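You operate a simulated robot arm through the tools that you are given. There is no shell and no other tool. Be economical: measure what you need, move in short steps, check, and stop when the job is done.

Carry out the task below with a simulated robot arm. There is one attempt and no reset: what you move stays moved.

## Task
Sand the grey film off cedar block 1.
Fine: lay it in the caddy's clamp bed, close the blue clamp first, open it after the sanding and leave the block there; put the sanding block back. Where these are worked on the way, their far stop is far enough and under half their travel is too little: blue clamp. What is to be rubbed or washed off counts as gone when no trace of it is left.

It is judged by the outcome, as a careful person would: the job done as asked, and still so three seconds after it is handed in. It fails if anything else is knocked over, pushed out of place, dropped, spilled or broken.

## Robot
A 7-joint arm with a two-finger parallel gripper, fixed in place. Base frame: the origin is at the foot of the arm, x ahead of it, y to its left, z up; the work surface is at about z = 0.72. Lengths are in m, angles in degrees, forces in N, time in s.
With the tool pointing down near the work surface it reaches from about 0.16 to 0.68 m from the base axis. Its first joint turns from -66.0 to 66.0 degrees. Payload 2.4 kg.
Tool frame: the origin (TCP) lies between the finger pads and is the grasp point; the fingertips stand 0.03 m ahead of it; z points along the fingers, y is the line along which they close. The gripper opens to 0.094 m. The fingers are 0.028 m wide and 0.01 m thick; the gripper's body (0.05 by 0.096 m) begins 0.055 m behind the TCP.
Orientation is told as [roll, pitch, yaw] about the base's x, y, z axes, in that order, counted from this pose: with the fingers straight down and closing along the base's y, the tool's x points along the base's -x, its y along +y and its z along -z.

## Interface
- The arm moves only by the tool nudge_tool. Its argument "commands" is a list of rows, each a list of 2 entries, a list of its own where there are three numbers: the shift along the tool's x, y, z in m, then the turn, a rotation vector about the tool's x, y, z in degrees. In form: [[[x, y, z], [ax, ay, az]], ...]. A call has 1 to 10 rows; each row is the pose to reach, as a shift and turn from the pose commanded when the call began, along the tool's axes at that moment. "fingers" is the opening, from 0 (shut) to 1 (fully open), set as the call begins (left out, the last holds). A row lasts 0.2 s, in which the tool goes at most 0.05 m and 8.6 degrees; a call with a longer step from one row to the next is refused whole, and so is a gripper value outside its range. Where a pose cannot be reached the arm comes as near as it can. A force on the tool above 90 N (or 10 N above the force at the start of the call, whichever is more), or a blocked arm, ends the call early, and 0.2 s more pass. Each finger travels about 0.153 m/s and halts on what it meets, pressing with about 23 N; the grip force reading is that of the motor and also rises with nothing between the fingers. The clock runs only during rows and for 0.2 s after the last one: add rows that repeat a pose to give the fingers time. The reply holds the time, the measured pose of the TCP, the force on the tool along the base axes, the opening and the grip force, in the units named above and with some noise, with the torque about the TCP (base axes, N m) and any sound that the robot's microphone picked up.
- Cameras (640 x 400 px; columns grow to the right, rows downward): "scene" is fixed at [0.0175, 0.4613, 1.4428]; the picture's right is [-0.90, -0.44, 0.00], its down [-0.26, 0.52, -0.81] and it looks along [0.36, -0.73, -0.58] (base axes); focal length 336 px, centre (320, 200). "wrist" rides on the gripper at [0.076, 0.014, -0.102] in the tool frame; the picture's right is [-0.18, 0.98, 0.00], its down [-0.75, -0.14, -0.64] and it looks along [-0.63, -0.12, 0.77] (tool axes); focal length 243 px, centre (320, 200). There is no depth. A picture from a camera that has moved, and an enlarged one, comes with that camera's place and axes in the base frame and with its lens.
- snapshot(camera): a new picture of that camera. No time passes.
- zoom(camera, box): a new picture of the part [left, top, right, bottom] of that camera's present view, enlarged. No time passes.
- finish_job(): hands the job in; it is judged then, once.

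Go step by step. Nothing tells you positions but the pictures and the camera data: compare them with the known pose of the tool, close in by small moves and look again before you grip or let go. The budget is 120 turns and 68 pictures, counting those below and the enlarged ones. Unless the task says otherwise, let go and move clear before handing in, and close with one line.

The tools are called after "Emit:" as name(argument=value, ...) on one line, values as JSON. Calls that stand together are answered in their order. nudge_tool: Moves the arm, as the interface text tells. Its arguments: {"type":"object","properties":{"commands":{"type":"array","items":{"type":"array"}},"fingers":{"type":"number"}},"required":["commands"]} The other tools are called the same way: snapshot (camera) takes a picture; zoom (camera, box) takes an enlarged picture of a part of a camera's view; finish_job () hands the job in.

At the start:

```text
clock: 0.0
eef_pos: [0.341, -0.0448, 1.0506]
tool_rot: [-0.1, 0.0, 0.0]
contact_force: [-0.2, 0.8, -0.6]
ft_torque: [-0.01, 0.0, -0.01]
gripper_width: 0.094
gripper_force: 0.1
```

scene: 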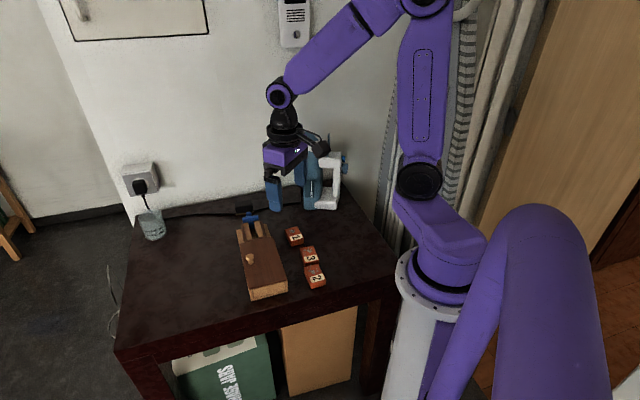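
wrist: 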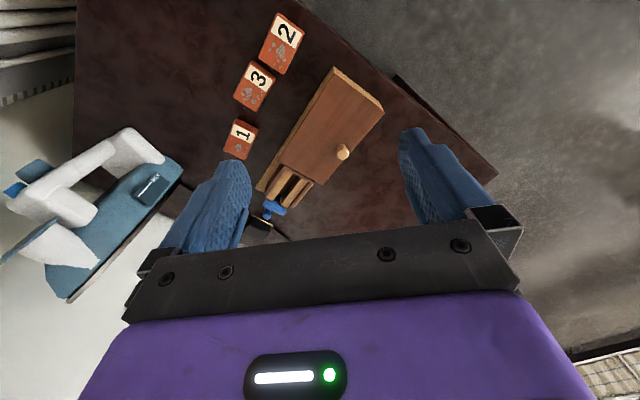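

I see a caddy with a knob, a clamp bed and a blue clamp, and three numbered cedar blocks next to it. I'll zoom in to learn the details.

Emit:
zoom(camera="scene", box=[220, 190, 350, 310])

Emit:
zoom(camera="wrist", box=[200, 0, 420, 250])

```text
3.33 times, centred on (285, 250) of scene
camera zoom: at [0.0175, 0.4613, 1.4428], right [-0.9, -0.44, 0.0], down [-0.26, 0.52, -0.81], along [0.36, -0.73, -0.58], focal length 1119 px, centre (437, 33)
```

zoom: 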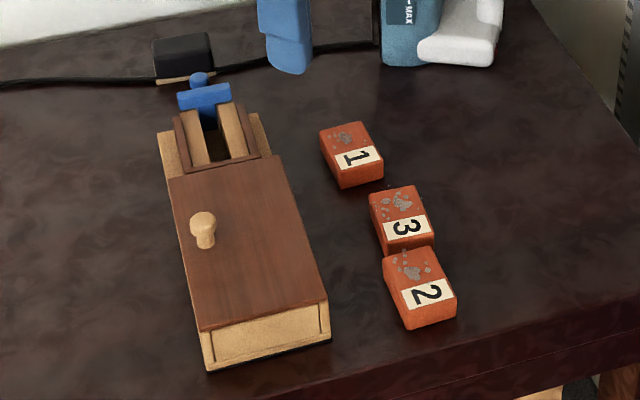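

```text
1.60 times, centred on (310, 125) of wrist
camera zoom: at [0.2662, -0.0296, 1.1534], right [0.18, 0.98, 0.0], down [0.75, -0.14, 0.64], along [0.63, -0.12, -0.77], focal length 388 px, centre (336, 320)
```

zoom: 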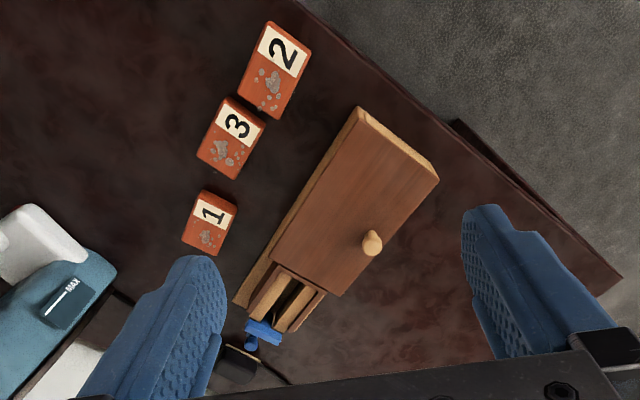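

Block 1 sits near (0.44,-0.21) and the clamp bed near (0.555,-0.165). The sanding block may be the black and tan thing behind the clamp. I'll move lower for a closer look.

Emit:
nudge_tool(commands=[[[0.0, -0.03, 0.03], [0, 0, 0]], [[0.0, -0.06, 0.06], [0, 0, 0]], [[0.0, -0.09, 0.09], [0, 0, 0]], [[0.0, -0.11, 0.12], [0, 0, 0]]], fingers=1)

Emit:
snapshot(camera="wrist")

```text
clock: 1.0
eef_pos: [0.3423, -0.1547, 0.93]
tool_rot: [0.0, 0.0, 0.0]
contact_force: [0.2, -0.5, 0.9]
ft_torque: [-0.02, 0.02, 0.0]
gripper_width: 0.0944
gripper_force: 0.0
```

```text
63 pictures are left
camera wrist: at [0.2677, -0.141, 1.0327], right [0.18, 0.98, 0.0], down [0.75, -0.14, 0.64], along [0.63, -0.12, -0.77], focal length 243 px, centre (320, 200)
```

wrist: 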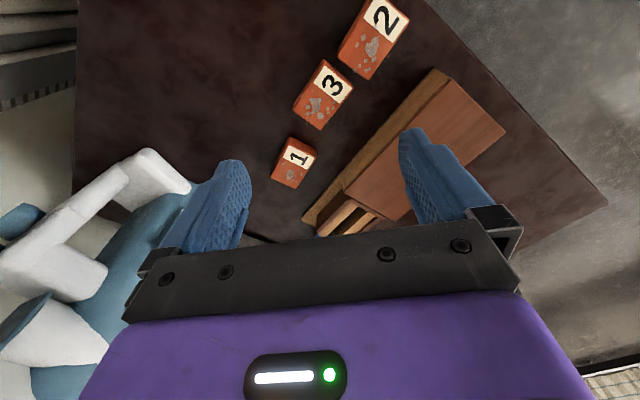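

The wrist camera sees mostly what is behind and below the tool, so I'll move the tool forward over the bed and look again.

Emit:
nudge_tool(commands=[[[-0.04, 0.01, -0.01], [0, 0, 0]], [[-0.08, 0.01, -0.02], [0, 0, 0]], [[-0.12, 0.01, -0.03], [0, 0, 0]], [[-0.16, 0.01, -0.03], [0, 0, 0]], [[-0.19, 0.01, -0.03], [0, 0, 0]]])

Emit:
snapshot(camera="wrist")

Emit:
zoom(camera="scene", box=[225, 195, 295, 245])

```text
clock: 2.2
eef_pos: [0.5308, -0.1437, 0.9592]
tool_rot: [0.1, 0.0, 0.0]
contact_force: [-0.1, 0.3, -0.5]
ft_torque: [0.01, 0.01, 0.01]
gripper_width: 0.094
gripper_force: 0.0
```

```text
62 pictures are left
camera wrist: at [0.4568, -0.1282, 1.0623], right [0.18, 0.98, 0.0], down [0.75, -0.14, 0.64], along [0.63, -0.12, -0.77], focal length 243 px, centre (320, 200)
```

wrist: 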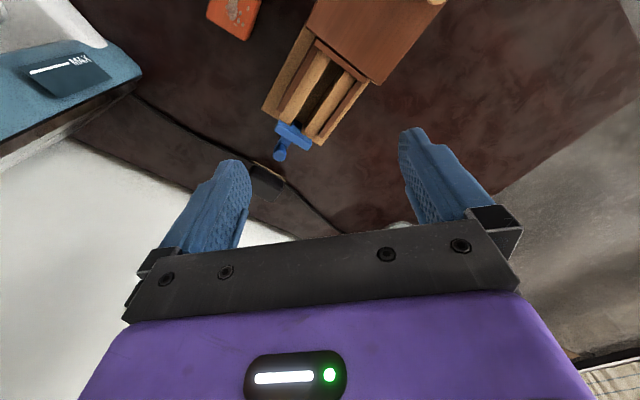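

```text
8.00 times, centred on (260, 220) of scene
camera zoom: at [0.0175, 0.4613, 1.4428], right [-0.9, -0.44, 0.0], down [-0.26, 0.52, -0.81], along [0.36, -0.73, -0.58], focal length 2685 px, centre (800, 40)
```

zoom: 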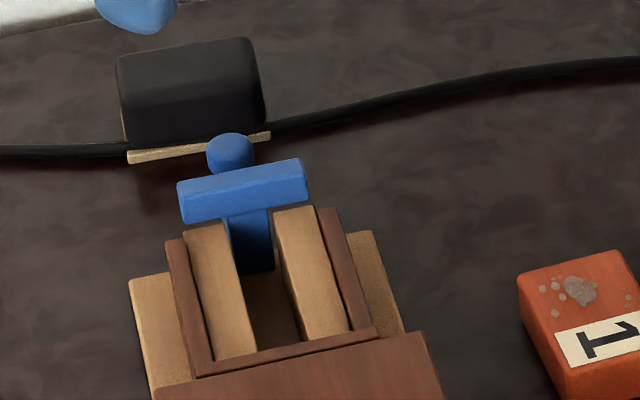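

The black block with the tan sole looks like the sanding block. I'll zoom in on it and on the clamp bed.

Emit:
zoom(camera="wrist", box=[220, 0, 420, 240])

```text
1.67 times, centred on (320, 120) of wrist
camera zoom: at [0.4568, -0.1282, 1.0623], right [0.18, 0.98, 0.0], down [0.75, -0.14, 0.64], along [0.63, -0.12, -0.77], focal length 404 px, centre (320, 333)
```

zoom: 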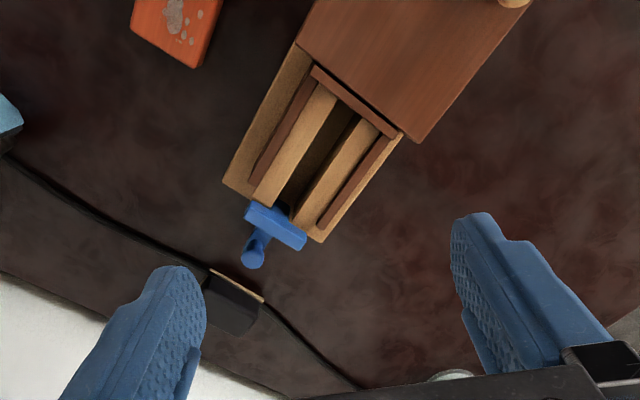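

The black object is about 0.715 m out, which is beyond reach, and a cord passes through it, so it is probably a cord fitting. The sanding block is likely under the caddy's lid, so I'll study the lid.

Emit:
zoom(camera="scene", box=[230, 215, 300, 305])

Emit:
nudge_tool(commands=[[[0.04, 0.03, 0], [0, 0, 0]], [[0.08, 0.06, 0], [0, 0, 0]], [[0.12, 0.08, 0], [0, 0, 0]]])

Emit:
zoom(camera="wrist", box=[200, 0, 440, 240])

```text
4.44 times, centred on (265, 260) of scene
camera zoom: at [0.0175, 0.4613, 1.4428], right [-0.9, -0.44, 0.0], down [-0.26, 0.52, -0.81], along [0.36, -0.73, -0.58], focal length 1492 px, centre (564, -67)
```

zoom: 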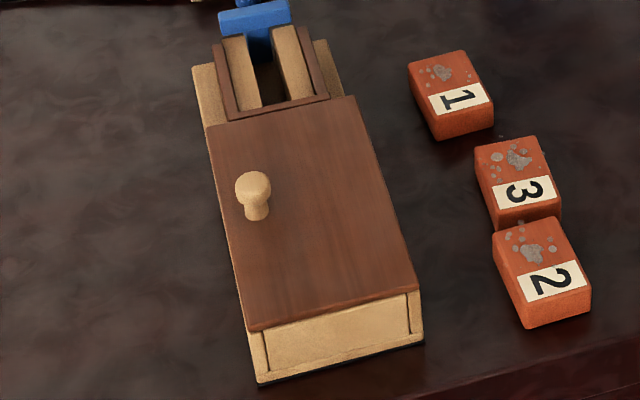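

```text
clock: 3.0
eef_pos: [0.4102, -0.0621, 0.9574]
tool_rot: [0.0, 0.1, -0.1]
contact_force: [0.4, -0.1, -0.5]
ft_torque: [-0.03, 0.0, 0.02]
gripper_width: 0.0937
gripper_force: 0.1
```

```text
1.67 times, centred on (320, 120) of wrist
camera zoom: at [0.3352, -0.0466, 1.0611], right [0.19, 0.98, 0.0], down [0.75, -0.14, 0.64], along [0.63, -0.12, -0.77], focal length 404 px, centre (320, 333)
```

zoom: 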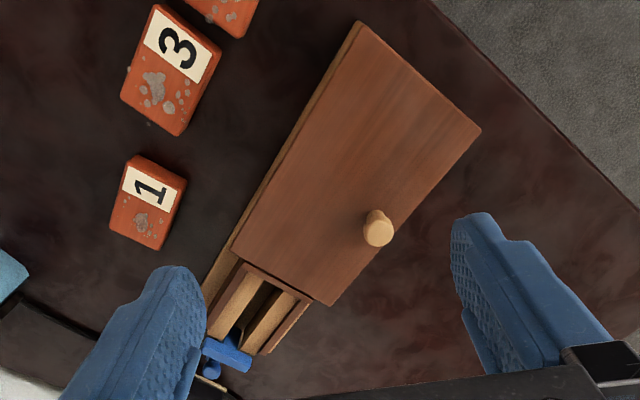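

The lid has its knob near the left long edge, which suggests a hinge along the right edge, and the caddy axis lies at about -45°. I'll hover over the knob at about (0.467,-0.032,0.80), with the fingers turned to close along the hinge axis.

Emit:
nudge_tool(commands=[[[-0.01, 0.005, 0.01], [0, 0, -7.6]], [[-0.02, 0.01, 0.02], [0, 0, -15.2]], [[-0.03, 0.015, 0.03], [0, 0, -22.8]], [[-0.04, 0.02, 0.04], [0, 0, -30.4]], [[-0.05, 0.025, 0.05], [0, 0, -38]], [[-0.057, 0.03, 0.06], [0, 0, -45]], [[-0.057, 0.03, 0.087], [0, 0, -45]]], fingers=0.6)

Emit:
snapshot(camera="wrist")

Emit:
zoom(camera="scene", box=[220, 150, 340, 310])

```text
clock: 4.6
eef_pos: [0.4688, -0.0343, 0.8731]
tool_rot: [0.0, 0.0, 45.2]
contact_force: [-0.4, 0.1, 0.0]
ft_torque: [0.0, -0.01, 0.03]
gripper_width: 0.0566
gripper_force: 0.1
```

```text
57 pictures are left
camera wrist: at [0.4069, -0.0773, 0.975], right [-0.57, 0.82, 0.0], down [0.63, 0.43, 0.64], along [0.53, 0.36, -0.77], focal length 243 px, centre (320, 200)
```

wrist: 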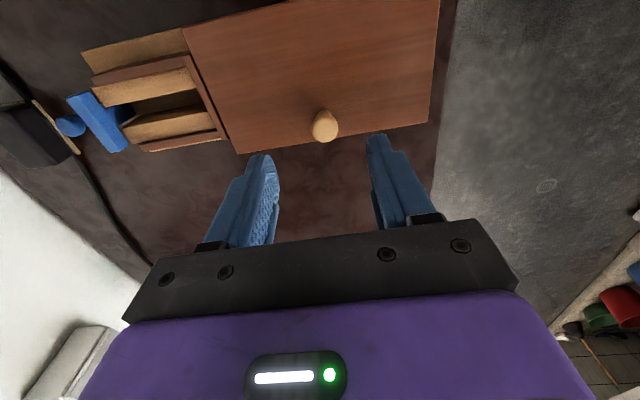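

```text
2.50 times, centred on (280, 230) of scene
camera zoom: at [0.0175, 0.4613, 1.4428], right [-0.9, -0.44, 0.0], down [-0.26, 0.52, -0.81], along [0.36, -0.73, -0.58], focal length 839 px, centre (420, 125)
```

zoom: 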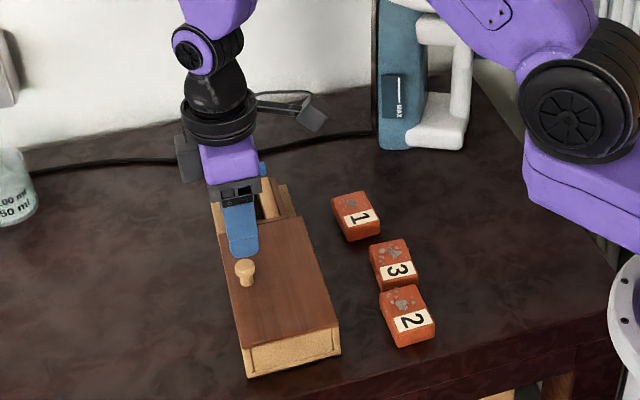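

The knob is directly below the tool. I'll go down and grip it.

Emit:
nudge_tool(commands=[[[0.002, 0, 0.03], [0, 0, 0]], [[0.002, 0, 0.05], [0, 0, 0]], [[0.002, 0, 0.061], [0, 0, 0]], [[0.002, 0, 0.061], [0, 0, 0]]])

Emit:
nudge_tool(commands=[[[0, 0, 0], [0, 0, 0]], [[0, 0, 0], [0, 0, 0]], [[0, 0, 0], [0, 0, 0]]], fingers=0)

Emit:
zoom(camera="scene", box=[220, 190, 300, 310])

```text
clock: 5.6
eef_pos: [0.4653, -0.0351, 0.8113]
tool_rot: [0.1, 0.0, 45.0]
contact_force: [0.4, 0.6, -0.4]
ft_torque: [0.01, 0.01, 0.03]
gripper_width: 0.0563
gripper_force: 0.1
```

```text
clock: 6.4
eef_pos: [0.4646, -0.034, 0.8126]
tool_rot: [0.2, 0.2, 45.2]
contact_force: [-12.4, 14.8, 3.8]
ft_torque: [0.1, 0.43, 0.09]
gripper_width: 0.0207
gripper_force: 22.4
```

```text
3.33 times, centred on (260, 250) of scene
camera zoom: at [0.0171, 0.4616, 1.4427], right [-0.9, -0.44, 0.0], down [-0.26, 0.52, -0.81], along [0.36, -0.73, -0.58], focal length 1119 px, centre (520, 33)
```

zoom: 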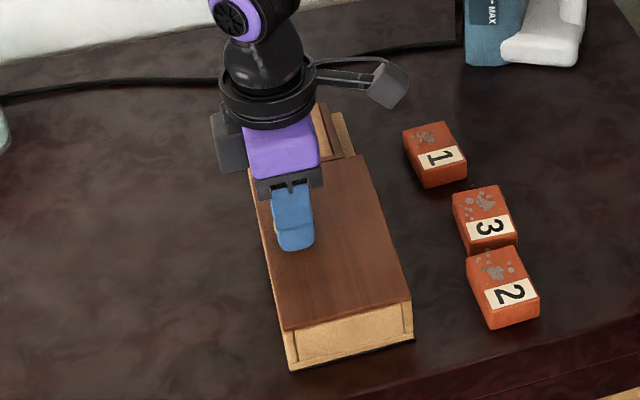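

The knob is gripped at 0.021 m wide, with some side load. I'll ease that off and lift a little to see whether the lid is hinged.

Emit:
nudge_tool(commands=[[[0, 0.002, 0], [0, 0, 0]], [[0, 0.003, 0], [0, 0, 0]], [[0, 0.003, -0.006], [0, 0, 0]], [[0.001, 0.003, -0.012], [0, 0, 0]]])

Emit:
zoom(camera="scene", box=[220, 190, 300, 310])

```text
clock: 7.4
eef_pos: [0.464, -0.0347, 0.8236]
tool_rot: [0.1, 0.1, 45.0]
contact_force: [-0.1, -1.0, -15.4]
ft_torque: [0.32, 0.02, 0.03]
gripper_width: 0.021
gripper_force: 23.1
```

```text
3.33 times, centred on (260, 250) of scene
camera zoom: at [0.0177, 0.4613, 1.4428], right [-0.9, -0.44, 0.0], down [-0.26, 0.52, -0.81], along [0.36, -0.73, -0.58], focal length 1119 px, centre (520, 33)
```

zoom: 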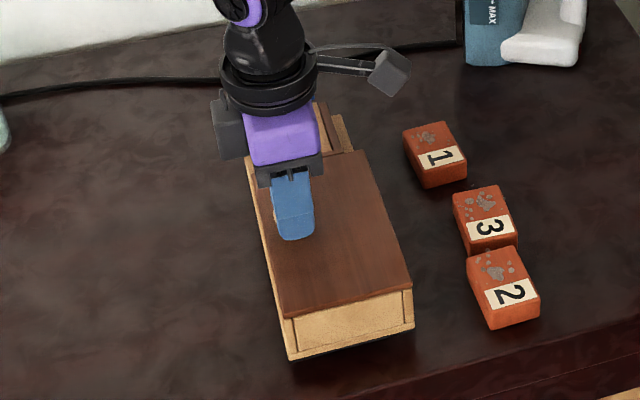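

The whole caddy came up with the knob, so the lid doesn't lift there and I'll set it down at once. Next I'll gently try sliding.

Emit:
nudge_tool(commands=[[[0, 0, 0.005], [0, 0, 0]], [[-0.001, 0, 0.0105], [0, 0, 0]], [[-0.001, 0, 0.0115], [0, 0, 0]], [[-0.001, 0, 0.0115], [0, 0, 0]]])

Emit:
nudge_tool(commands=[[[0, 0.003, 0], [0, 0, 0]], [[0, 0.006, 0], [0, 0, 0]], [[0, 0.006, 0], [0, 0, 0]]])

Emit:
zoom(camera="scene", box=[220, 190, 300, 310])

```text
clock: 8.4
eef_pos: [0.4631, -0.0335, 0.8144]
tool_rot: [-0.1, 0.1, 45.1]
contact_force: [-8.1, 8.7, 18.2]
ft_torque: [0.3, 0.14, 0.05]
gripper_width: 0.021
gripper_force: 22.9
```

```text
clock: 9.2
eef_pos: [0.4616, -0.0304, 0.813]
tool_rot: [-0.1, -0.1, 44.8]
contact_force: [7.0, -7.4, -6.0]
ft_torque: [0.33, -0.27, -0.07]
gripper_width: 0.0207
gripper_force: 23.3
```

```text
3.33 times, centred on (260, 250) of scene
camera zoom: at [0.0177, 0.4611, 1.4428], right [-0.9, -0.44, 0.0], down [-0.26, 0.53, -0.81], along [0.36, -0.73, -0.58], focal length 1119 px, centre (520, 33)
```

zoom: 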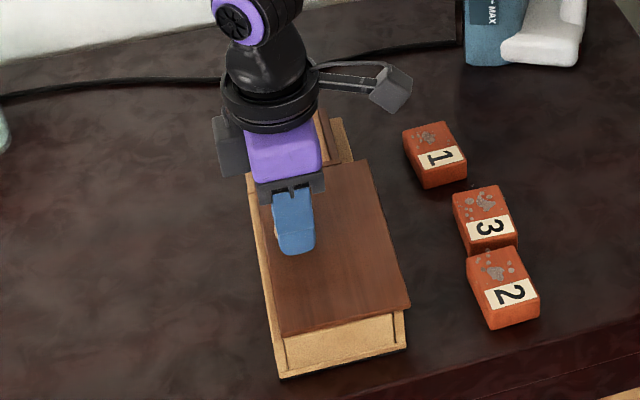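

The caddy shifted a little, and the lid seems to have moved sideways on the box toward the blocks. I'll test a slide that way.

Emit:
nudge_tool(commands=[[[0, -0.003, 0], [0, 0, 0]], [[0.004, -0.003, 0], [0, 0, 0]], [[0.008, -0.003, 0], [0, 0, 0]], [[0.012, -0.003, 0], [0, 0, 0]]])

Emit:
zoom(camera="scene", box=[220, 190, 300, 310])

Emit:
snapshot(camera="wrist")

```text
clock: 10.2
eef_pos: [0.4518, -0.0382, 0.8118]
tool_rot: [0.2, 0.2, 45.0]
contact_force: [-10.8, 13.0, 17.1]
ft_torque: [0.4, 0.14, 0.1]
gripper_width: 0.0205
gripper_force: 23.0
```

```text
3.33 times, centred on (260, 250) of scene
camera zoom: at [0.017, 0.4616, 1.4427], right [-0.9, -0.44, 0.0], down [-0.26, 0.52, -0.81], along [0.36, -0.73, -0.58], focal length 1119 px, centre (520, 33)
```

zoom: 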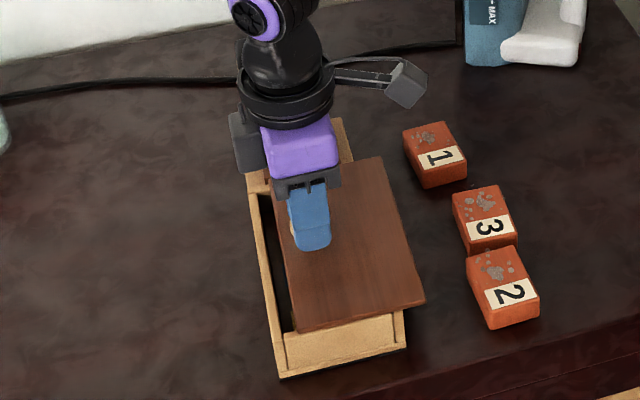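

```text
51 pictures are left
camera wrist: at [0.39, -0.0823, 0.9166], right [-0.57, 0.82, 0.0], down [0.63, 0.43, 0.64], along [0.53, 0.36, -0.77], focal length 243 px, centre (320, 200)
```

wrist: 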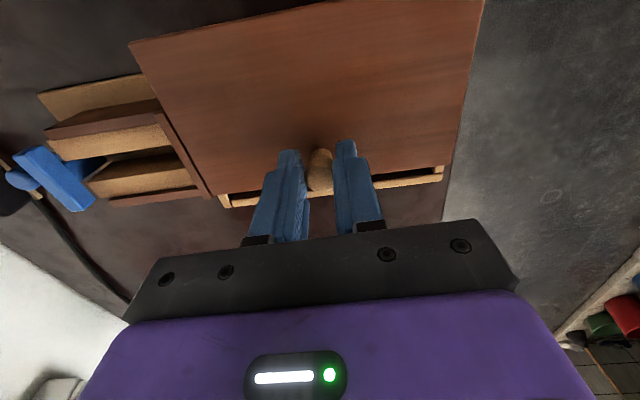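

The lid is a sideways slider, so the sanding block should be inside. I'll leave it slightly open, release the knob and lay block 1 in the bed first, because the opened lid would overhang the blocks.

Emit:
nudge_tool(commands=[[[0, 0, 0], [0, 0, 0]], [[0, 0, 0], [0, 0, 0]], [[0, 0, -0.03], [0, 0, 0]], [[0, 0, -0.07], [0, 0, 0]]], fingers=0.6)

Emit:
nudge_tool(commands=[[[0.033, -0.028, 0], [0, 0, 0]], [[0.066, -0.056, 0], [0, 0, 0]], [[0.099, -0.084, 0], [0, 0, 0]], [[0.132, -0.111, 0], [0, 0, 0]]])

Emit:
snapshot(camera="wrist")

Emit:
zoom(camera="scene", box=[220, 190, 340, 310])

```text
clock: 11.2
eef_pos: [0.4541, -0.0419, 0.8826]
tool_rot: [0.0, 0.0, 45.0]
contact_force: [-0.4, -0.2, 1.1]
ft_torque: [0.02, 0.02, 0.02]
gripper_width: 0.0565
gripper_force: 0.0
```

```text
clock: 12.2
eef_pos: [0.439, -0.2118, 0.8846]
tool_rot: [0.0, 0.0, 45.0]
contact_force: [0.5, -0.5, -0.6]
ft_torque: [0.01, 0.0, -0.03]
gripper_width: 0.0563
gripper_force: 0.0
```

```text
50 pictures are left
camera wrist: at [0.3766, -0.255, 0.9886], right [-0.57, 0.82, 0.0], down [0.63, 0.43, 0.64], along [0.53, 0.36, -0.77], focal length 243 px, centre (320, 200)
```

wrist: 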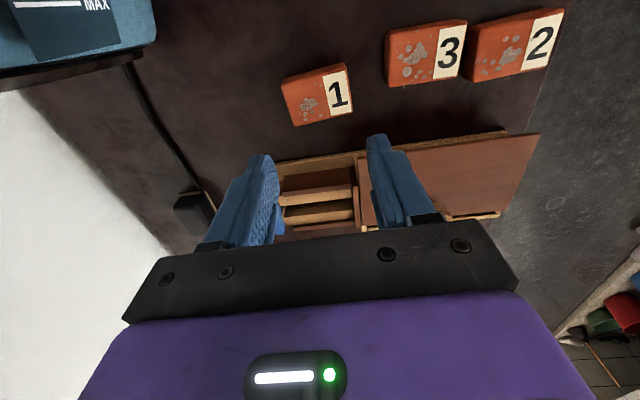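

```text
3.33 times, centred on (280, 250) of scene
camera zoom: at [0.0175, 0.4613, 1.4428], right [-0.9, -0.44, 0.0], down [-0.26, 0.52, -0.81], along [0.36, -0.73, -0.58], focal length 1119 px, centre (453, 33)
```

zoom: 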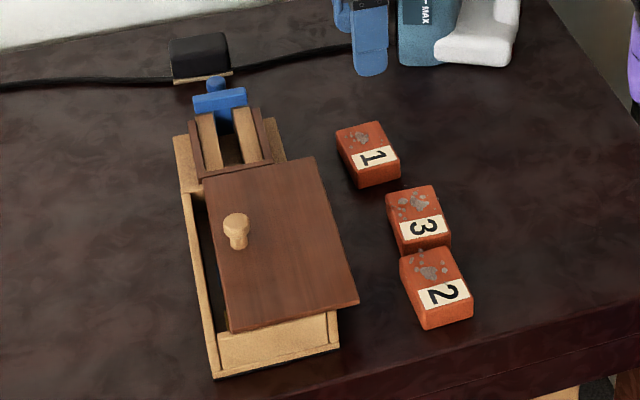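

Block 1 is about 0.060 by 0.034, centred near (0.436,-0.218). I'll zoom in on the block and the bed for exact geometry.

Emit:
zoom(camera="wrist", box=[265, 50, 375, 130])

Emit:
nudge_tool(commands=[[[0.005, -0.045, -0.015], [0, 0, 0]], [[0.008, -0.09, -0.03], [0, 0, 0]], [[0.008, -0.12, -0.03], [0, 0, 0]]])

Emit:
snapshot(camera="wrist")

```text
5.00 times, centred on (320, 90) of wrist
camera zoom: at [0.3766, -0.255, 0.9886], right [-0.57, 0.82, 0.0], down [0.63, 0.43, 0.64], along [0.53, 0.36, -0.77], focal length 1213 px, centre (320, 750)
```

zoom: 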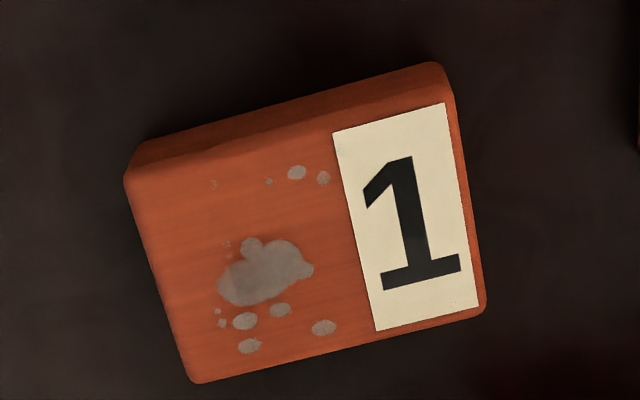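

```text
clock: 13.0
eef_pos: [0.5198, -0.3025, 0.9137]
tool_rot: [0.1, 0.0, 45.0]
contact_force: [-0.3, -0.1, -0.4]
ft_torque: [0.02, 0.03, -0.03]
gripper_width: 0.0564
gripper_force: 0.2
```

```text
47 pictures are left
camera wrist: at [0.4561, -0.3466, 1.0164], right [-0.56, 0.83, 0.0], down [0.63, 0.43, 0.64], along [0.53, 0.36, -0.77], focal length 243 px, centre (320, 200)
```

wrist: 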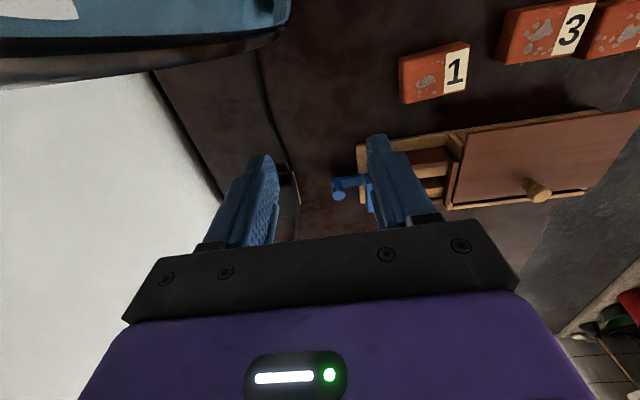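

Block 1 is 0.061 by 0.039 with its long axis at -42°, centred at (0.441,-0.213). Next I'll move over the bed with yaw -45° to see its interior and learn how the clamp works.

Emit:
nudge_tool(commands=[[[-0.022, 0.012, 0], [0, 0, 8]], [[-0.044, 0.025, 0], [0, 0, 16]], [[-0.066, 0.038, 0], [0, 0, 24]], [[-0.088, 0.05, 0], [0, 0, 32]], [[-0.11, 0.063, 0], [0, 0, 40]], [[-0.132, 0.0757, 0], [0, 0, 48]]])

Emit:
nudge_tool(commands=[[[0, 0, 0], [0, 0, 8.4]], [[0, 0, 0], [0, 0, 16.8]], [[0, 0, 0], [0, 0, 25.2]], [[0, 0, 0], [0, 0, 33.6]], [[0, 0, 0], [0, 0, 41.9]]], fingers=1)

Emit:
snapshot(camera="wrist")

```text
clock: 14.4
eef_pos: [0.5576, -0.1549, 0.9103]
tool_rot: [0.0, 0.0, -3.3]
contact_force: [-0.5, -0.2, 0.8]
ft_torque: [0.0, -0.02, -0.02]
gripper_width: 0.0567
gripper_force: 0.0
```

```text
clock: 15.6
eef_pos: [0.5581, -0.1555, 0.9124]
tool_rot: [0.1, -0.1, -45.1]
contact_force: [0.4, 0.4, 0.1]
ft_torque: [-0.01, 0.02, 0.0]
gripper_width: 0.0939
gripper_force: 0.0
```

```text
46 pictures are left
camera wrist: at [0.5157, -0.0909, 1.0157], right [0.83, 0.56, 0.0], down [0.43, -0.63, 0.64], along [0.36, -0.53, -0.77], focal length 243 px, centre (320, 200)
```

wrist: 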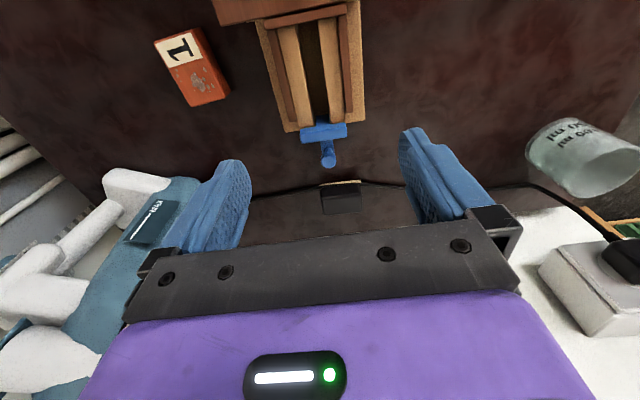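

Emit:
zoom(camera="wrist", box=[230, 0, 400, 180])

Emit:
zoom(camera="scene", box=[225, 200, 305, 250])

```text
2.22 times, centred on (315, 90) of wrist
camera zoom: at [0.5157, -0.0909, 1.0157], right [0.83, 0.56, 0.0], down [0.43, -0.63, 0.64], along [0.36, -0.53, -0.77], focal length 539 px, centre (331, 444)
```

zoom: 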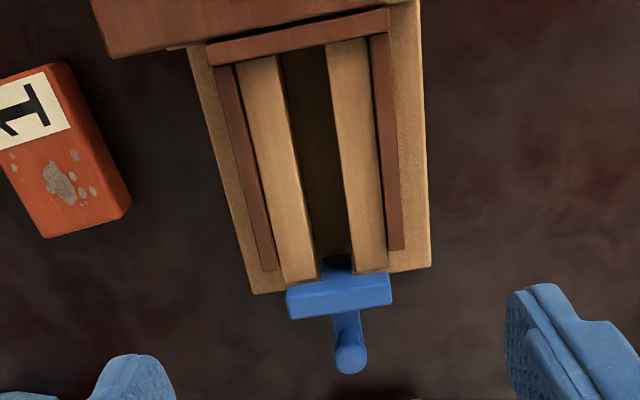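

```text
8.00 times, centred on (265, 225) of scene
camera zoom: at [0.0175, 0.4613, 1.4428], right [-0.9, -0.44, 0.0], down [-0.26, 0.52, -0.81], along [0.36, -0.73, -0.58], focal length 2685 px, centre (760, 0)
```

zoom: 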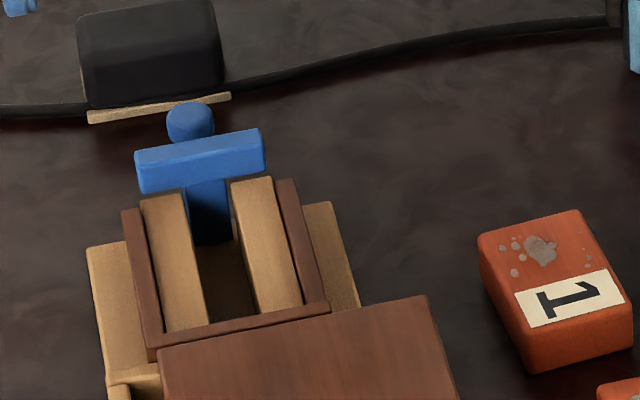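

The bed is two rails between brown fences with an end stop at the lid side, and the blue T-clamp pushes along the axis, which lies at about -47°. I'll now go above block 1 with the fingers set across its short side.

Emit:
nudge_tool(commands=[[[0.01, -0.03, 0], [0, 0, -1]], [[0.02, -0.06, 0.01], [0, 0, -2]], [[0.03, -0.09, 0.03], [0, 0, -3.4]], [[0.0419, -0.1234, 0.05], [0, 0, -3.4]], [[0.0419, -0.1234, 0.08], [0, 0, -3.4]]], fingers=0.66)

Emit:
snapshot(camera="wrist")

```text
clock: 16.8
eef_pos: [0.4399, -0.2157, 0.8324]
tool_rot: [-0.1, 0.0, -41.6]
contact_force: [0.7, 0.2, 0.6]
ft_torque: [0.01, 0.03, 0.0]
gripper_width: 0.062
gripper_force: 0.0
```

```text
43 pictures are left
camera wrist: at [0.3932, -0.1535, 0.9352], right [0.79, 0.61, 0.0], down [0.47, -0.6, 0.64], along [0.39, -0.51, -0.77], focal length 243 px, centre (320, 200)
```

wrist: 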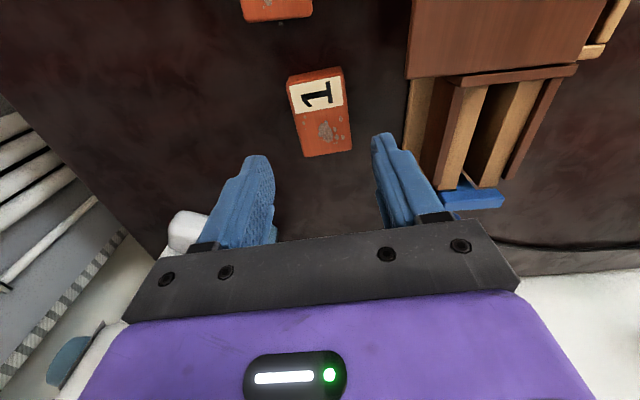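

The estimate holds, with the block centre at (0.441,-0.213). I'll go down and grip.

Emit:
nudge_tool(commands=[[[0.001, 0.0028, 0.03], [0, 0, 0]], [[0.001, 0.0028, 0.055], [0, 0, 0]], [[0.001, 0.0028, 0.072], [0, 0, 0]], [[0.001, 0.0028, 0.072], [0, 0, 0]]])

Emit:
nudge_tool(commands=[[[0, 0, 0], [0, 0, 0]], [[0, 0, 0], [0, 0, 0]], [[0, 0, 0], [0, 0, 0]]], fingers=0)

Emit:
snapshot(camera="wrist")

```text
clock: 17.8
eef_pos: [0.4422, -0.2093, 0.7603]
tool_rot: [-0.1, 0.1, -41.5]
contact_force: [0.2, -0.2, 0.5]
ft_torque: [-0.03, 0.0, -0.01]
gripper_width: 0.0621
gripper_force: 0.2
```

```text
clock: 18.6
eef_pos: [0.4414, -0.2086, 0.7607]
tool_rot: [0.0, -0.1, -41.5]
contact_force: [0.3, 0.4, 0.0]
ft_torque: [-0.02, -0.02, -0.02]
gripper_width: 0.0431
gripper_force: 22.9
```

```text
42 pictures are left
camera wrist: at [0.396, -0.1485, 0.8638], right [0.79, 0.61, 0.0], down [0.47, -0.6, 0.64], along [0.39, -0.51, -0.77], focal length 243 px, centre (320, 200)
```

wrist: 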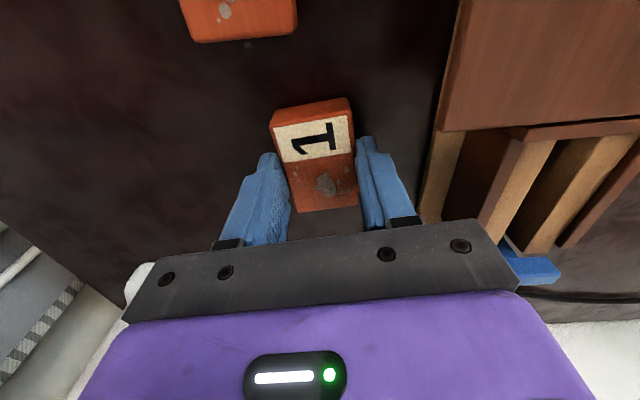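

The block is gripped at 0.043 m. I'll lift it and carry it above the bed, turning to the bed's angle.

Emit:
nudge_tool(commands=[[[0, 0, -0.03], [0, 0, 0]], [[0, 0, -0.06], [0, 0, 0]], [[0, 0, -0.09], [0, 0, 0]], [[-0.006, 0.03, -0.09], [0, 0, 2]], [[-0.012, 0.06, -0.09], [0, 0, 4]], [[-0.019, 0.09, -0.09], [0, 0, 5.7]], [[-0.0246, 0.118, -0.09], [0, 0, 5.7]]])

Emit:
snapshot(camera="wrist")

Emit:
zoom(camera="scene", box=[210, 170, 320, 270])

```text
clock: 20.2
eef_pos: [0.5392, -0.1366, 0.8496]
tool_rot: [0.1, 0.0, -47.2]
contact_force: [0.3, 0.7, 0.1]
ft_torque: [-0.03, 0.0, 0.0]
gripper_width: 0.0427
gripper_force: 22.8
```

```text
41 pictures are left
camera wrist: at [0.4986, -0.0707, 0.9529], right [0.85, 0.53, 0.0], down [0.41, -0.65, 0.64], along [0.34, -0.54, -0.77], focal length 243 px, centre (320, 200)
```

wrist: 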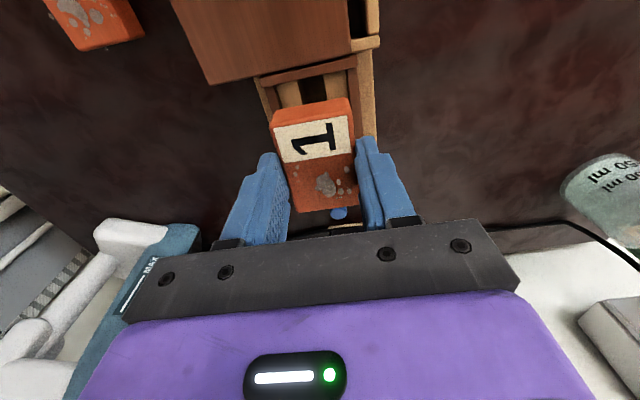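

```text
4.00 times, centred on (265, 220) of scene
camera zoom: at [0.0175, 0.4613, 1.4428], right [-0.9, -0.44, 0.0], down [-0.26, 0.52, -0.81], along [0.36, -0.73, -0.58], focal length 1342 px, centre (540, 120)
```

zoom: 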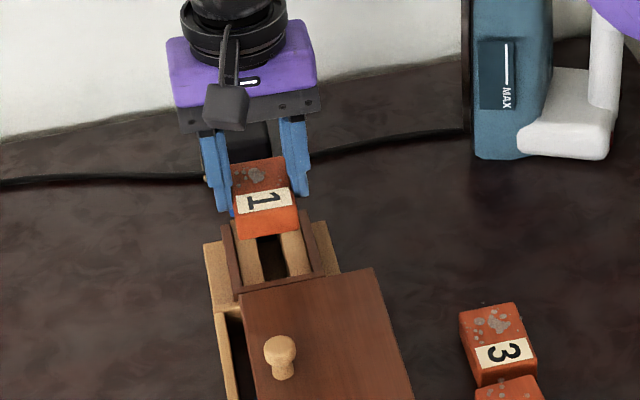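

Emit:
zoom(camera="wrist", box=[240, 30, 400, 230])

```text
2.00 times, centred on (320, 130) of wrist
camera zoom: at [0.4986, -0.0707, 0.9529], right [0.85, 0.53, 0.0], down [0.41, -0.65, 0.64], along [0.34, -0.54, -0.77], focal length 485 px, centre (320, 340)
```

zoom: 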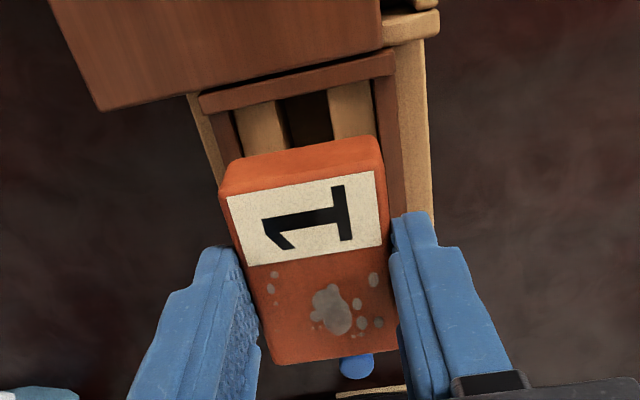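

The block is centred over the bed. I'll lower it in steps.

Emit:
nudge_tool(commands=[[[0, 0, 0.02], [0, 0, 0]], [[0, 0, 0.036], [0, 0, 0]], [[0, 0, 0.036], [0, 0, 0]]])

Emit:
zoom(camera="wrist", box=[240, 30, 400, 230])

Emit:
zoom(camera="scene", box=[235, 190, 305, 250])

```text
clock: 21.0
eef_pos: [0.5382, -0.1383, 0.814]
tool_rot: [0.1, 0.1, -47.2]
contact_force: [0.6, 0.0, -1.0]
ft_torque: [0.02, -0.02, 0.01]
gripper_width: 0.0434
gripper_force: 23.6
```

```text
2.00 times, centred on (320, 130) of wrist
camera zoom: at [0.4988, -0.0719, 0.9175], right [0.85, 0.53, 0.0], down [0.41, -0.65, 0.64], along [0.34, -0.54, -0.77], focal length 485 px, centre (320, 340)
```

zoom: 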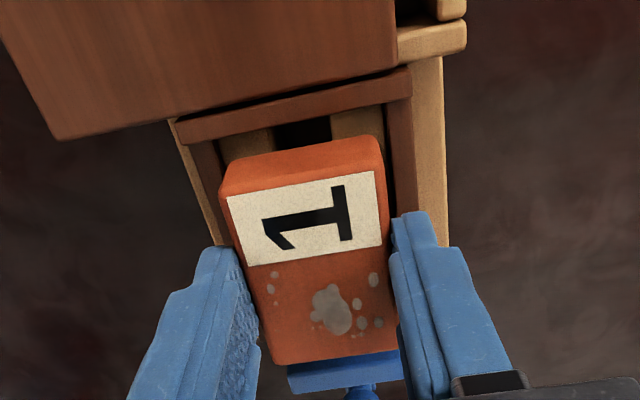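

```text
6.67 times, centred on (270, 220) of scene
camera zoom: at [0.0175, 0.4613, 1.4428], right [-0.9, -0.44, 0.0], down [-0.26, 0.52, -0.81], along [0.36, -0.73, -0.58], focal length 2238 px, centre (653, 67)
```

zoom: 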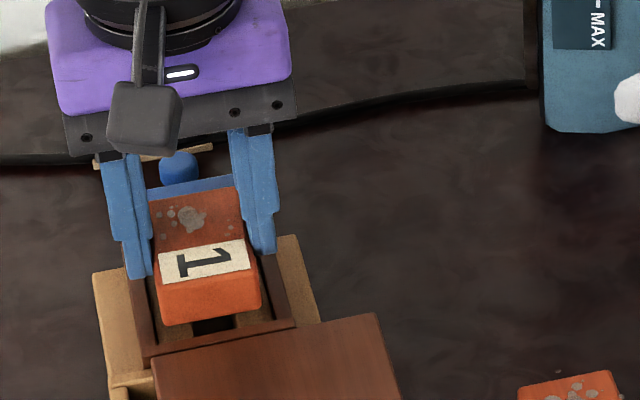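

Alignment looks good. I'll keep going down slowly until contact.

Emit:
nudge_tool(commands=[[[0, 0, 0.004], [0, 0, 0]], [[0, 0, 0.007], [0, 0, 0]], [[0, 0, 0.01], [0, 0, 0]], [[0, 0, 0.013], [0, 0, 0]], [[0, 0, 0.016], [0, 0, 0]], [[0, 0, 0.019], [0, 0, 0]]])

Emit:
zoom(camera="scene", box=[235, 190, 305, 250])

```text
clock: 22.4
eef_pos: [0.5401, -0.1389, 0.7964]
tool_rot: [0.1, 0.0, -47.2]
contact_force: [-3.2, -0.3, 18.1]
ft_torque: [-0.03, 0.11, 0.01]
gripper_width: 0.0432
gripper_force: 23.0
```

```text
6.67 times, centred on (270, 220) of scene
camera zoom: at [0.0171, 0.4614, 1.4427], right [-0.9, -0.44, 0.0], down [-0.26, 0.52, -0.81], along [0.36, -0.73, -0.58], focal length 2238 px, centre (653, 67)
```

zoom: 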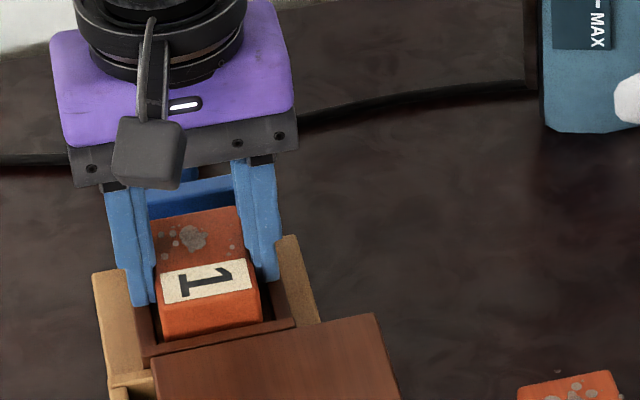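

There was contact at TCP z≈0.796. I'll check whether the block sits on the rails or the fingers sit on the fences.

Emit:
zoom(camera="wrist", box=[240, 30, 400, 230])

```text
2.00 times, centred on (320, 130) of wrist
camera zoom: at [0.5001, -0.0728, 0.9], right [0.85, 0.53, 0.0], down [0.41, -0.65, 0.64], along [0.34, -0.54, -0.77], focal length 485 px, centre (320, 340)
```

zoom: 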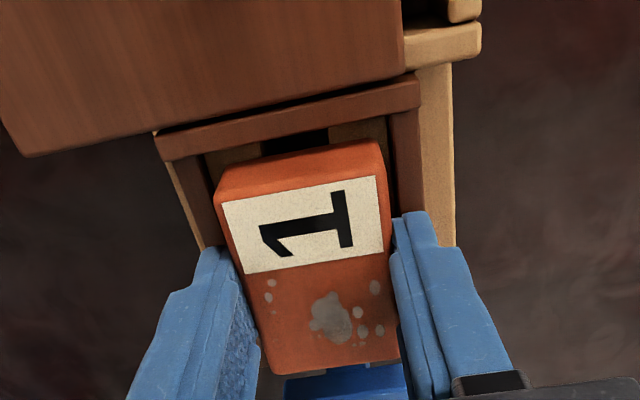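

The block is between the fences and essentially seated. I'll release it and back up.

Emit:
nudge_tool(commands=[[[0, 0, -0.001], [0, 0, 0]], [[0, 0, -0.001], [0, 0, 0]], [[0, 0, -0.02], [0, 0, 0]], [[0, 0, -0.05], [0, 0, 0]], [[0, 0, -0.08], [0, 0, 0]]], fingers=0.62)

Emit:
snapshot(camera="wrist")

Emit:
zoom(camera="scene", box=[235, 190, 305, 250])

```text
clock: 23.6
eef_pos: [0.5402, -0.1364, 0.8762]
tool_rot: [0.0, 0.0, -47.1]
contact_force: [0.2, 0.7, 0.7]
ft_torque: [0.02, 0.0, 0.01]
gripper_width: 0.0585
gripper_force: 0.1
```

```text
34 pictures are left
camera wrist: at [0.5001, -0.0713, 0.98], right [0.85, 0.53, 0.0], down [0.41, -0.65, 0.64], along [0.34, -0.54, -0.77], focal length 243 px, centre (320, 200)
```

wrist: 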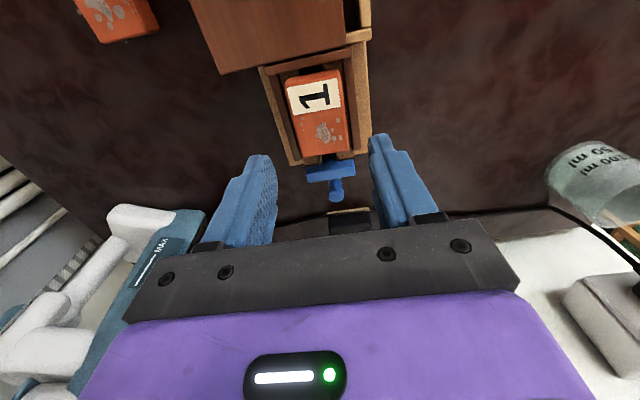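

```text
6.67 times, centred on (270, 220) of scene
camera zoom: at [0.0175, 0.4613, 1.4428], right [-0.9, -0.44, 0.0], down [-0.26, 0.52, -0.81], along [0.36, -0.73, -0.58], focal length 2238 px, centre (653, 67)
```

zoom: 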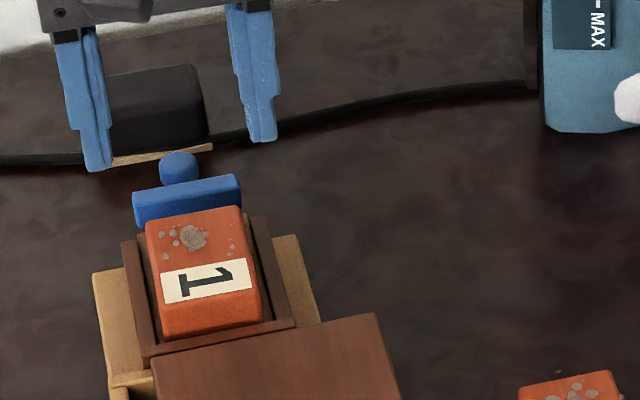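

The block is seated in the bed. The blue ball grip is near (0.60,-0.20,0.77), so I'll move over it, grip it across and push the clamp toward the lid.

Emit:
nudge_tool(commands=[[[-0.03, 0, 0], [0, 0, 0]], [[-0.06, 0, 0], [0, 0, 0]], [[-0.0884, 0.001, 0], [0, 0, 0]], [[-0.0884, 0.001, 0.04], [0, 0, 0]]], fingers=0.5)

Emit:
snapshot(camera="wrist")

```text
clock: 24.6
eef_pos: [0.6004, -0.2015, 0.8355]
tool_rot: [0.0, 0.1, -47.2]
contact_force: [1.1, -0.4, 0.1]
ft_torque: [0.02, 0.0, 0.03]
gripper_width: 0.0471
gripper_force: 0.2
```

```text
32 pictures are left
camera wrist: at [0.56, -0.1359, 0.9377], right [0.85, 0.53, 0.0], down [0.41, -0.65, 0.64], along [0.34, -0.54, -0.77], focal length 243 px, centre (320, 200)
```

wrist: 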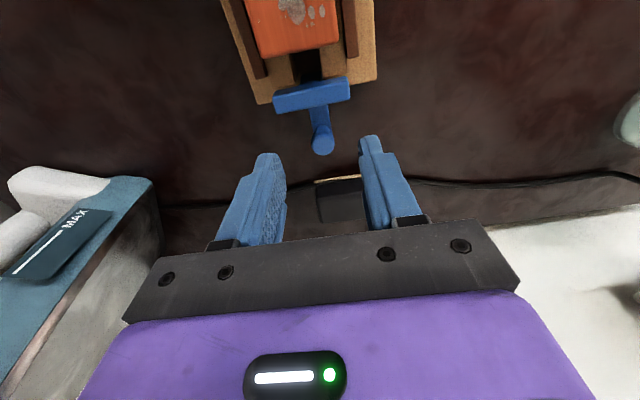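

Emit:
nudge_tool(commands=[[[-0.0105, 0.0005, 0.02], [0, 0, 0]], [[-0.0105, 0.0005, 0.045], [0, 0, 0]], [[-0.0105, 0.0005, 0.067], [0, 0, 0]], [[-0.0105, 0.0005, 0.067], [0, 0, 0]]])

Emit:
snapshot(camera="wrist")

```text
clock: 25.6
eef_pos: [0.6066, -0.2096, 0.7682]
tool_rot: [0.1, -0.1, -47.1]
contact_force: [-1.4, -0.1, -0.3]
ft_torque: [-0.04, 0.02, 0.01]
gripper_width: 0.0469
gripper_force: 0.0
```

```text
31 pictures are left
camera wrist: at [0.5675, -0.1442, 0.8713], right [0.85, 0.53, 0.0], down [0.41, -0.65, 0.64], along [0.34, -0.54, -0.77], focal length 243 px, centre (320, 200)
```

wrist: 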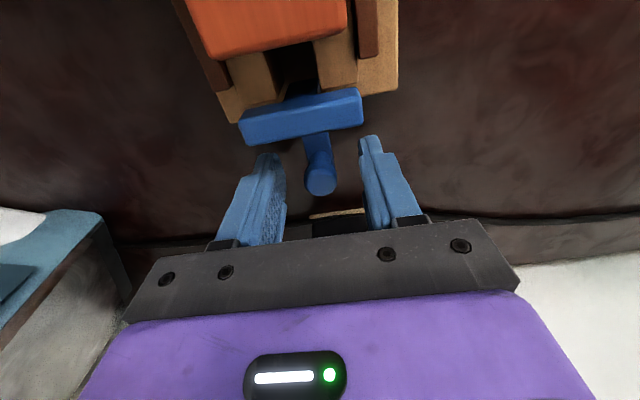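

The clamp's grip lies between the fingers. I'll close on it and push toward the block.

Emit:
nudge_tool(commands=[[[0, 0, 0], [0, 0, 0]], [[0, 0, 0], [0, 0, 0]], [[0, 0, 0], [0, 0, 0]]], fingers=0)

Emit:
nudge_tool(commands=[[[0.004, 0, 0], [0, 0, 0]], [[0.008, 0, 0], [0, 0, 0]], [[0.012, 0, 0], [0, 0, 0]], [[0.012, 0, 0], [0, 0, 0]]])

Emit:
snapshot(camera="wrist")

```text
clock: 26.4
eef_pos: [0.6072, -0.2095, 0.7692]
tool_rot: [0.0, -0.1, -47.2]
contact_force: [0.5, -0.8, 0.3]
ft_torque: [-0.23, -0.25, 0.09]
gripper_width: 0.0179
gripper_force: 23.1
```

```text
clock: 27.4
eef_pos: [0.5974, -0.2011, 0.7684]
tool_rot: [0.0, 0.0, -47.2]
contact_force: [3.9, -0.1, 0.5]
ft_torque: [-0.47, -0.42, 0.1]
gripper_width: 0.0178
gripper_force: 23.1
```

```text
30 pictures are left
camera wrist: at [0.5586, -0.135, 0.8714], right [0.85, 0.53, 0.0], down [0.41, -0.65, 0.64], along [0.34, -0.54, -0.77], focal length 243 px, centre (320, 200)
```

wrist: 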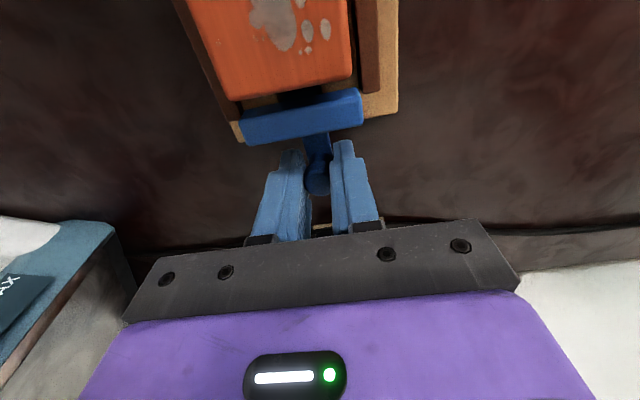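

The clamp slides easily. I'll keep pushing in small steps.

Emit:
nudge_tool(commands=[[[0.003, 0, 0], [0, 0, 0]], [[0.006, 0, 0], [0, 0, 0]], [[0.008, 0, 0], [0, 0, 0]], [[0.008, 0, 0], [0, 0, 0]]])

Emit:
nudge_tool(commands=[[[0.002, 0, 0], [0, 0, 0]], [[0.004, 0, 0], [0, 0, 0]], [[0.004, 0, 0], [0, 0, 0]]])

Emit:
snapshot(camera="wrist")

```text
clock: 28.4
eef_pos: [0.5934, -0.195, 0.7687]
tool_rot: [0.0, 0.1, -47.2]
contact_force: [-0.4, -3.7, -0.7]
ft_torque: [-0.16, -0.07, 0.21]
gripper_width: 0.0179
gripper_force: 23.1
```

```text
clock: 29.2
eef_pos: [0.5898, -0.1916, 0.769]
tool_rot: [0.0, -0.1, -47.3]
contact_force: [0.4, -3.7, 0.6]
ft_torque: [0.32, 0.31, 0.08]
gripper_width: 0.0178
gripper_force: 23.0
```

```text
29 pictures are left
camera wrist: at [0.5507, -0.126, 0.8717], right [0.85, 0.53, 0.0], down [0.41, -0.65, 0.64], along [0.34, -0.54, -0.77], focal length 243 px, centre (320, 200)
```

wrist: 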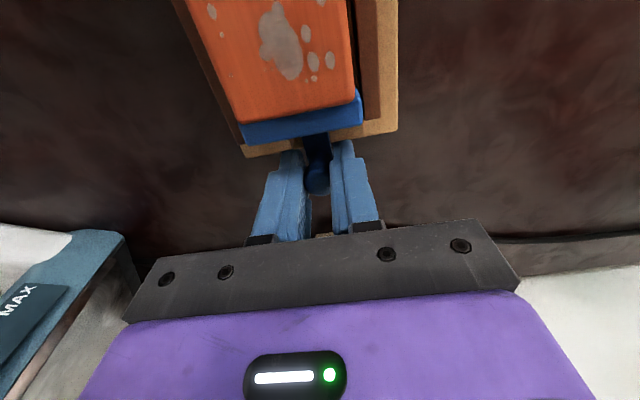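

Emit:
nudge_tool(commands=[[[0.002, 0, 0], [0, 0, 0]], [[0.004, 0, 0], [0, 0, 0]], [[0.006, 0, 0], [0, 0, 0]], [[0.006, 0, 0], [0, 0, 0]]])

Emit:
nudge_tool(commands=[[[0.002, 0, 0], [0, 0, 0]], [[0.004, 0, 0], [0, 0, 0]], [[0.004, 0, 0], [0, 0, 0]]])

Emit:
snapshot(camera="wrist")

Emit:
zoom(camera="scene", box=[235, 190, 305, 250])

```text
clock: 30.2
eef_pos: [0.5862, -0.1874, 0.7689]
tool_rot: [0.1, -0.1, -47.2]
contact_force: [6.4, -6.9, -0.3]
ft_torque: [-0.27, -0.23, 0.03]
gripper_width: 0.018
gripper_force: 22.7
```

```text
clock: 31.0
eef_pos: [0.5851, -0.1852, 0.7688]
tool_rot: [0.2, -0.2, -47.2]
contact_force: [10.4, -11.4, 1.4]
ft_torque: [-0.09, -0.08, 0.05]
gripper_width: 0.0177
gripper_force: 22.9
```

```text
28 pictures are left
camera wrist: at [0.5451, -0.1198, 0.872], right [0.85, 0.53, 0.0], down [0.41, -0.65, 0.64], along [0.34, -0.54, -0.76], focal length 243 px, centre (320, 200)
```

wrist: 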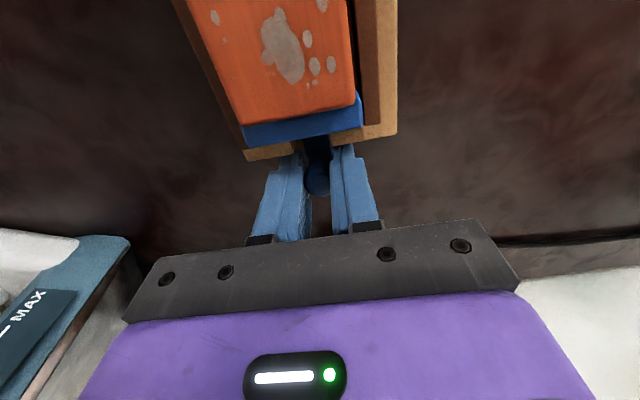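

```text
6.67 times, centred on (270, 220) of scene
camera zoom: at [0.0177, 0.4611, 1.4429], right [-0.9, -0.44, 0.0], down [-0.26, 0.53, -0.81], along [0.36, -0.73, -0.58], focal length 2238 px, centre (653, 67)
```

zoom: 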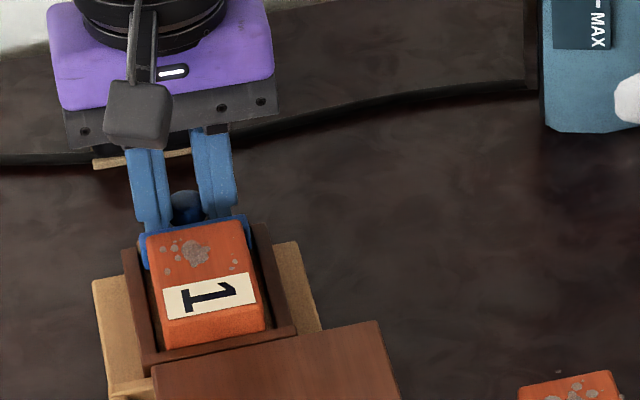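

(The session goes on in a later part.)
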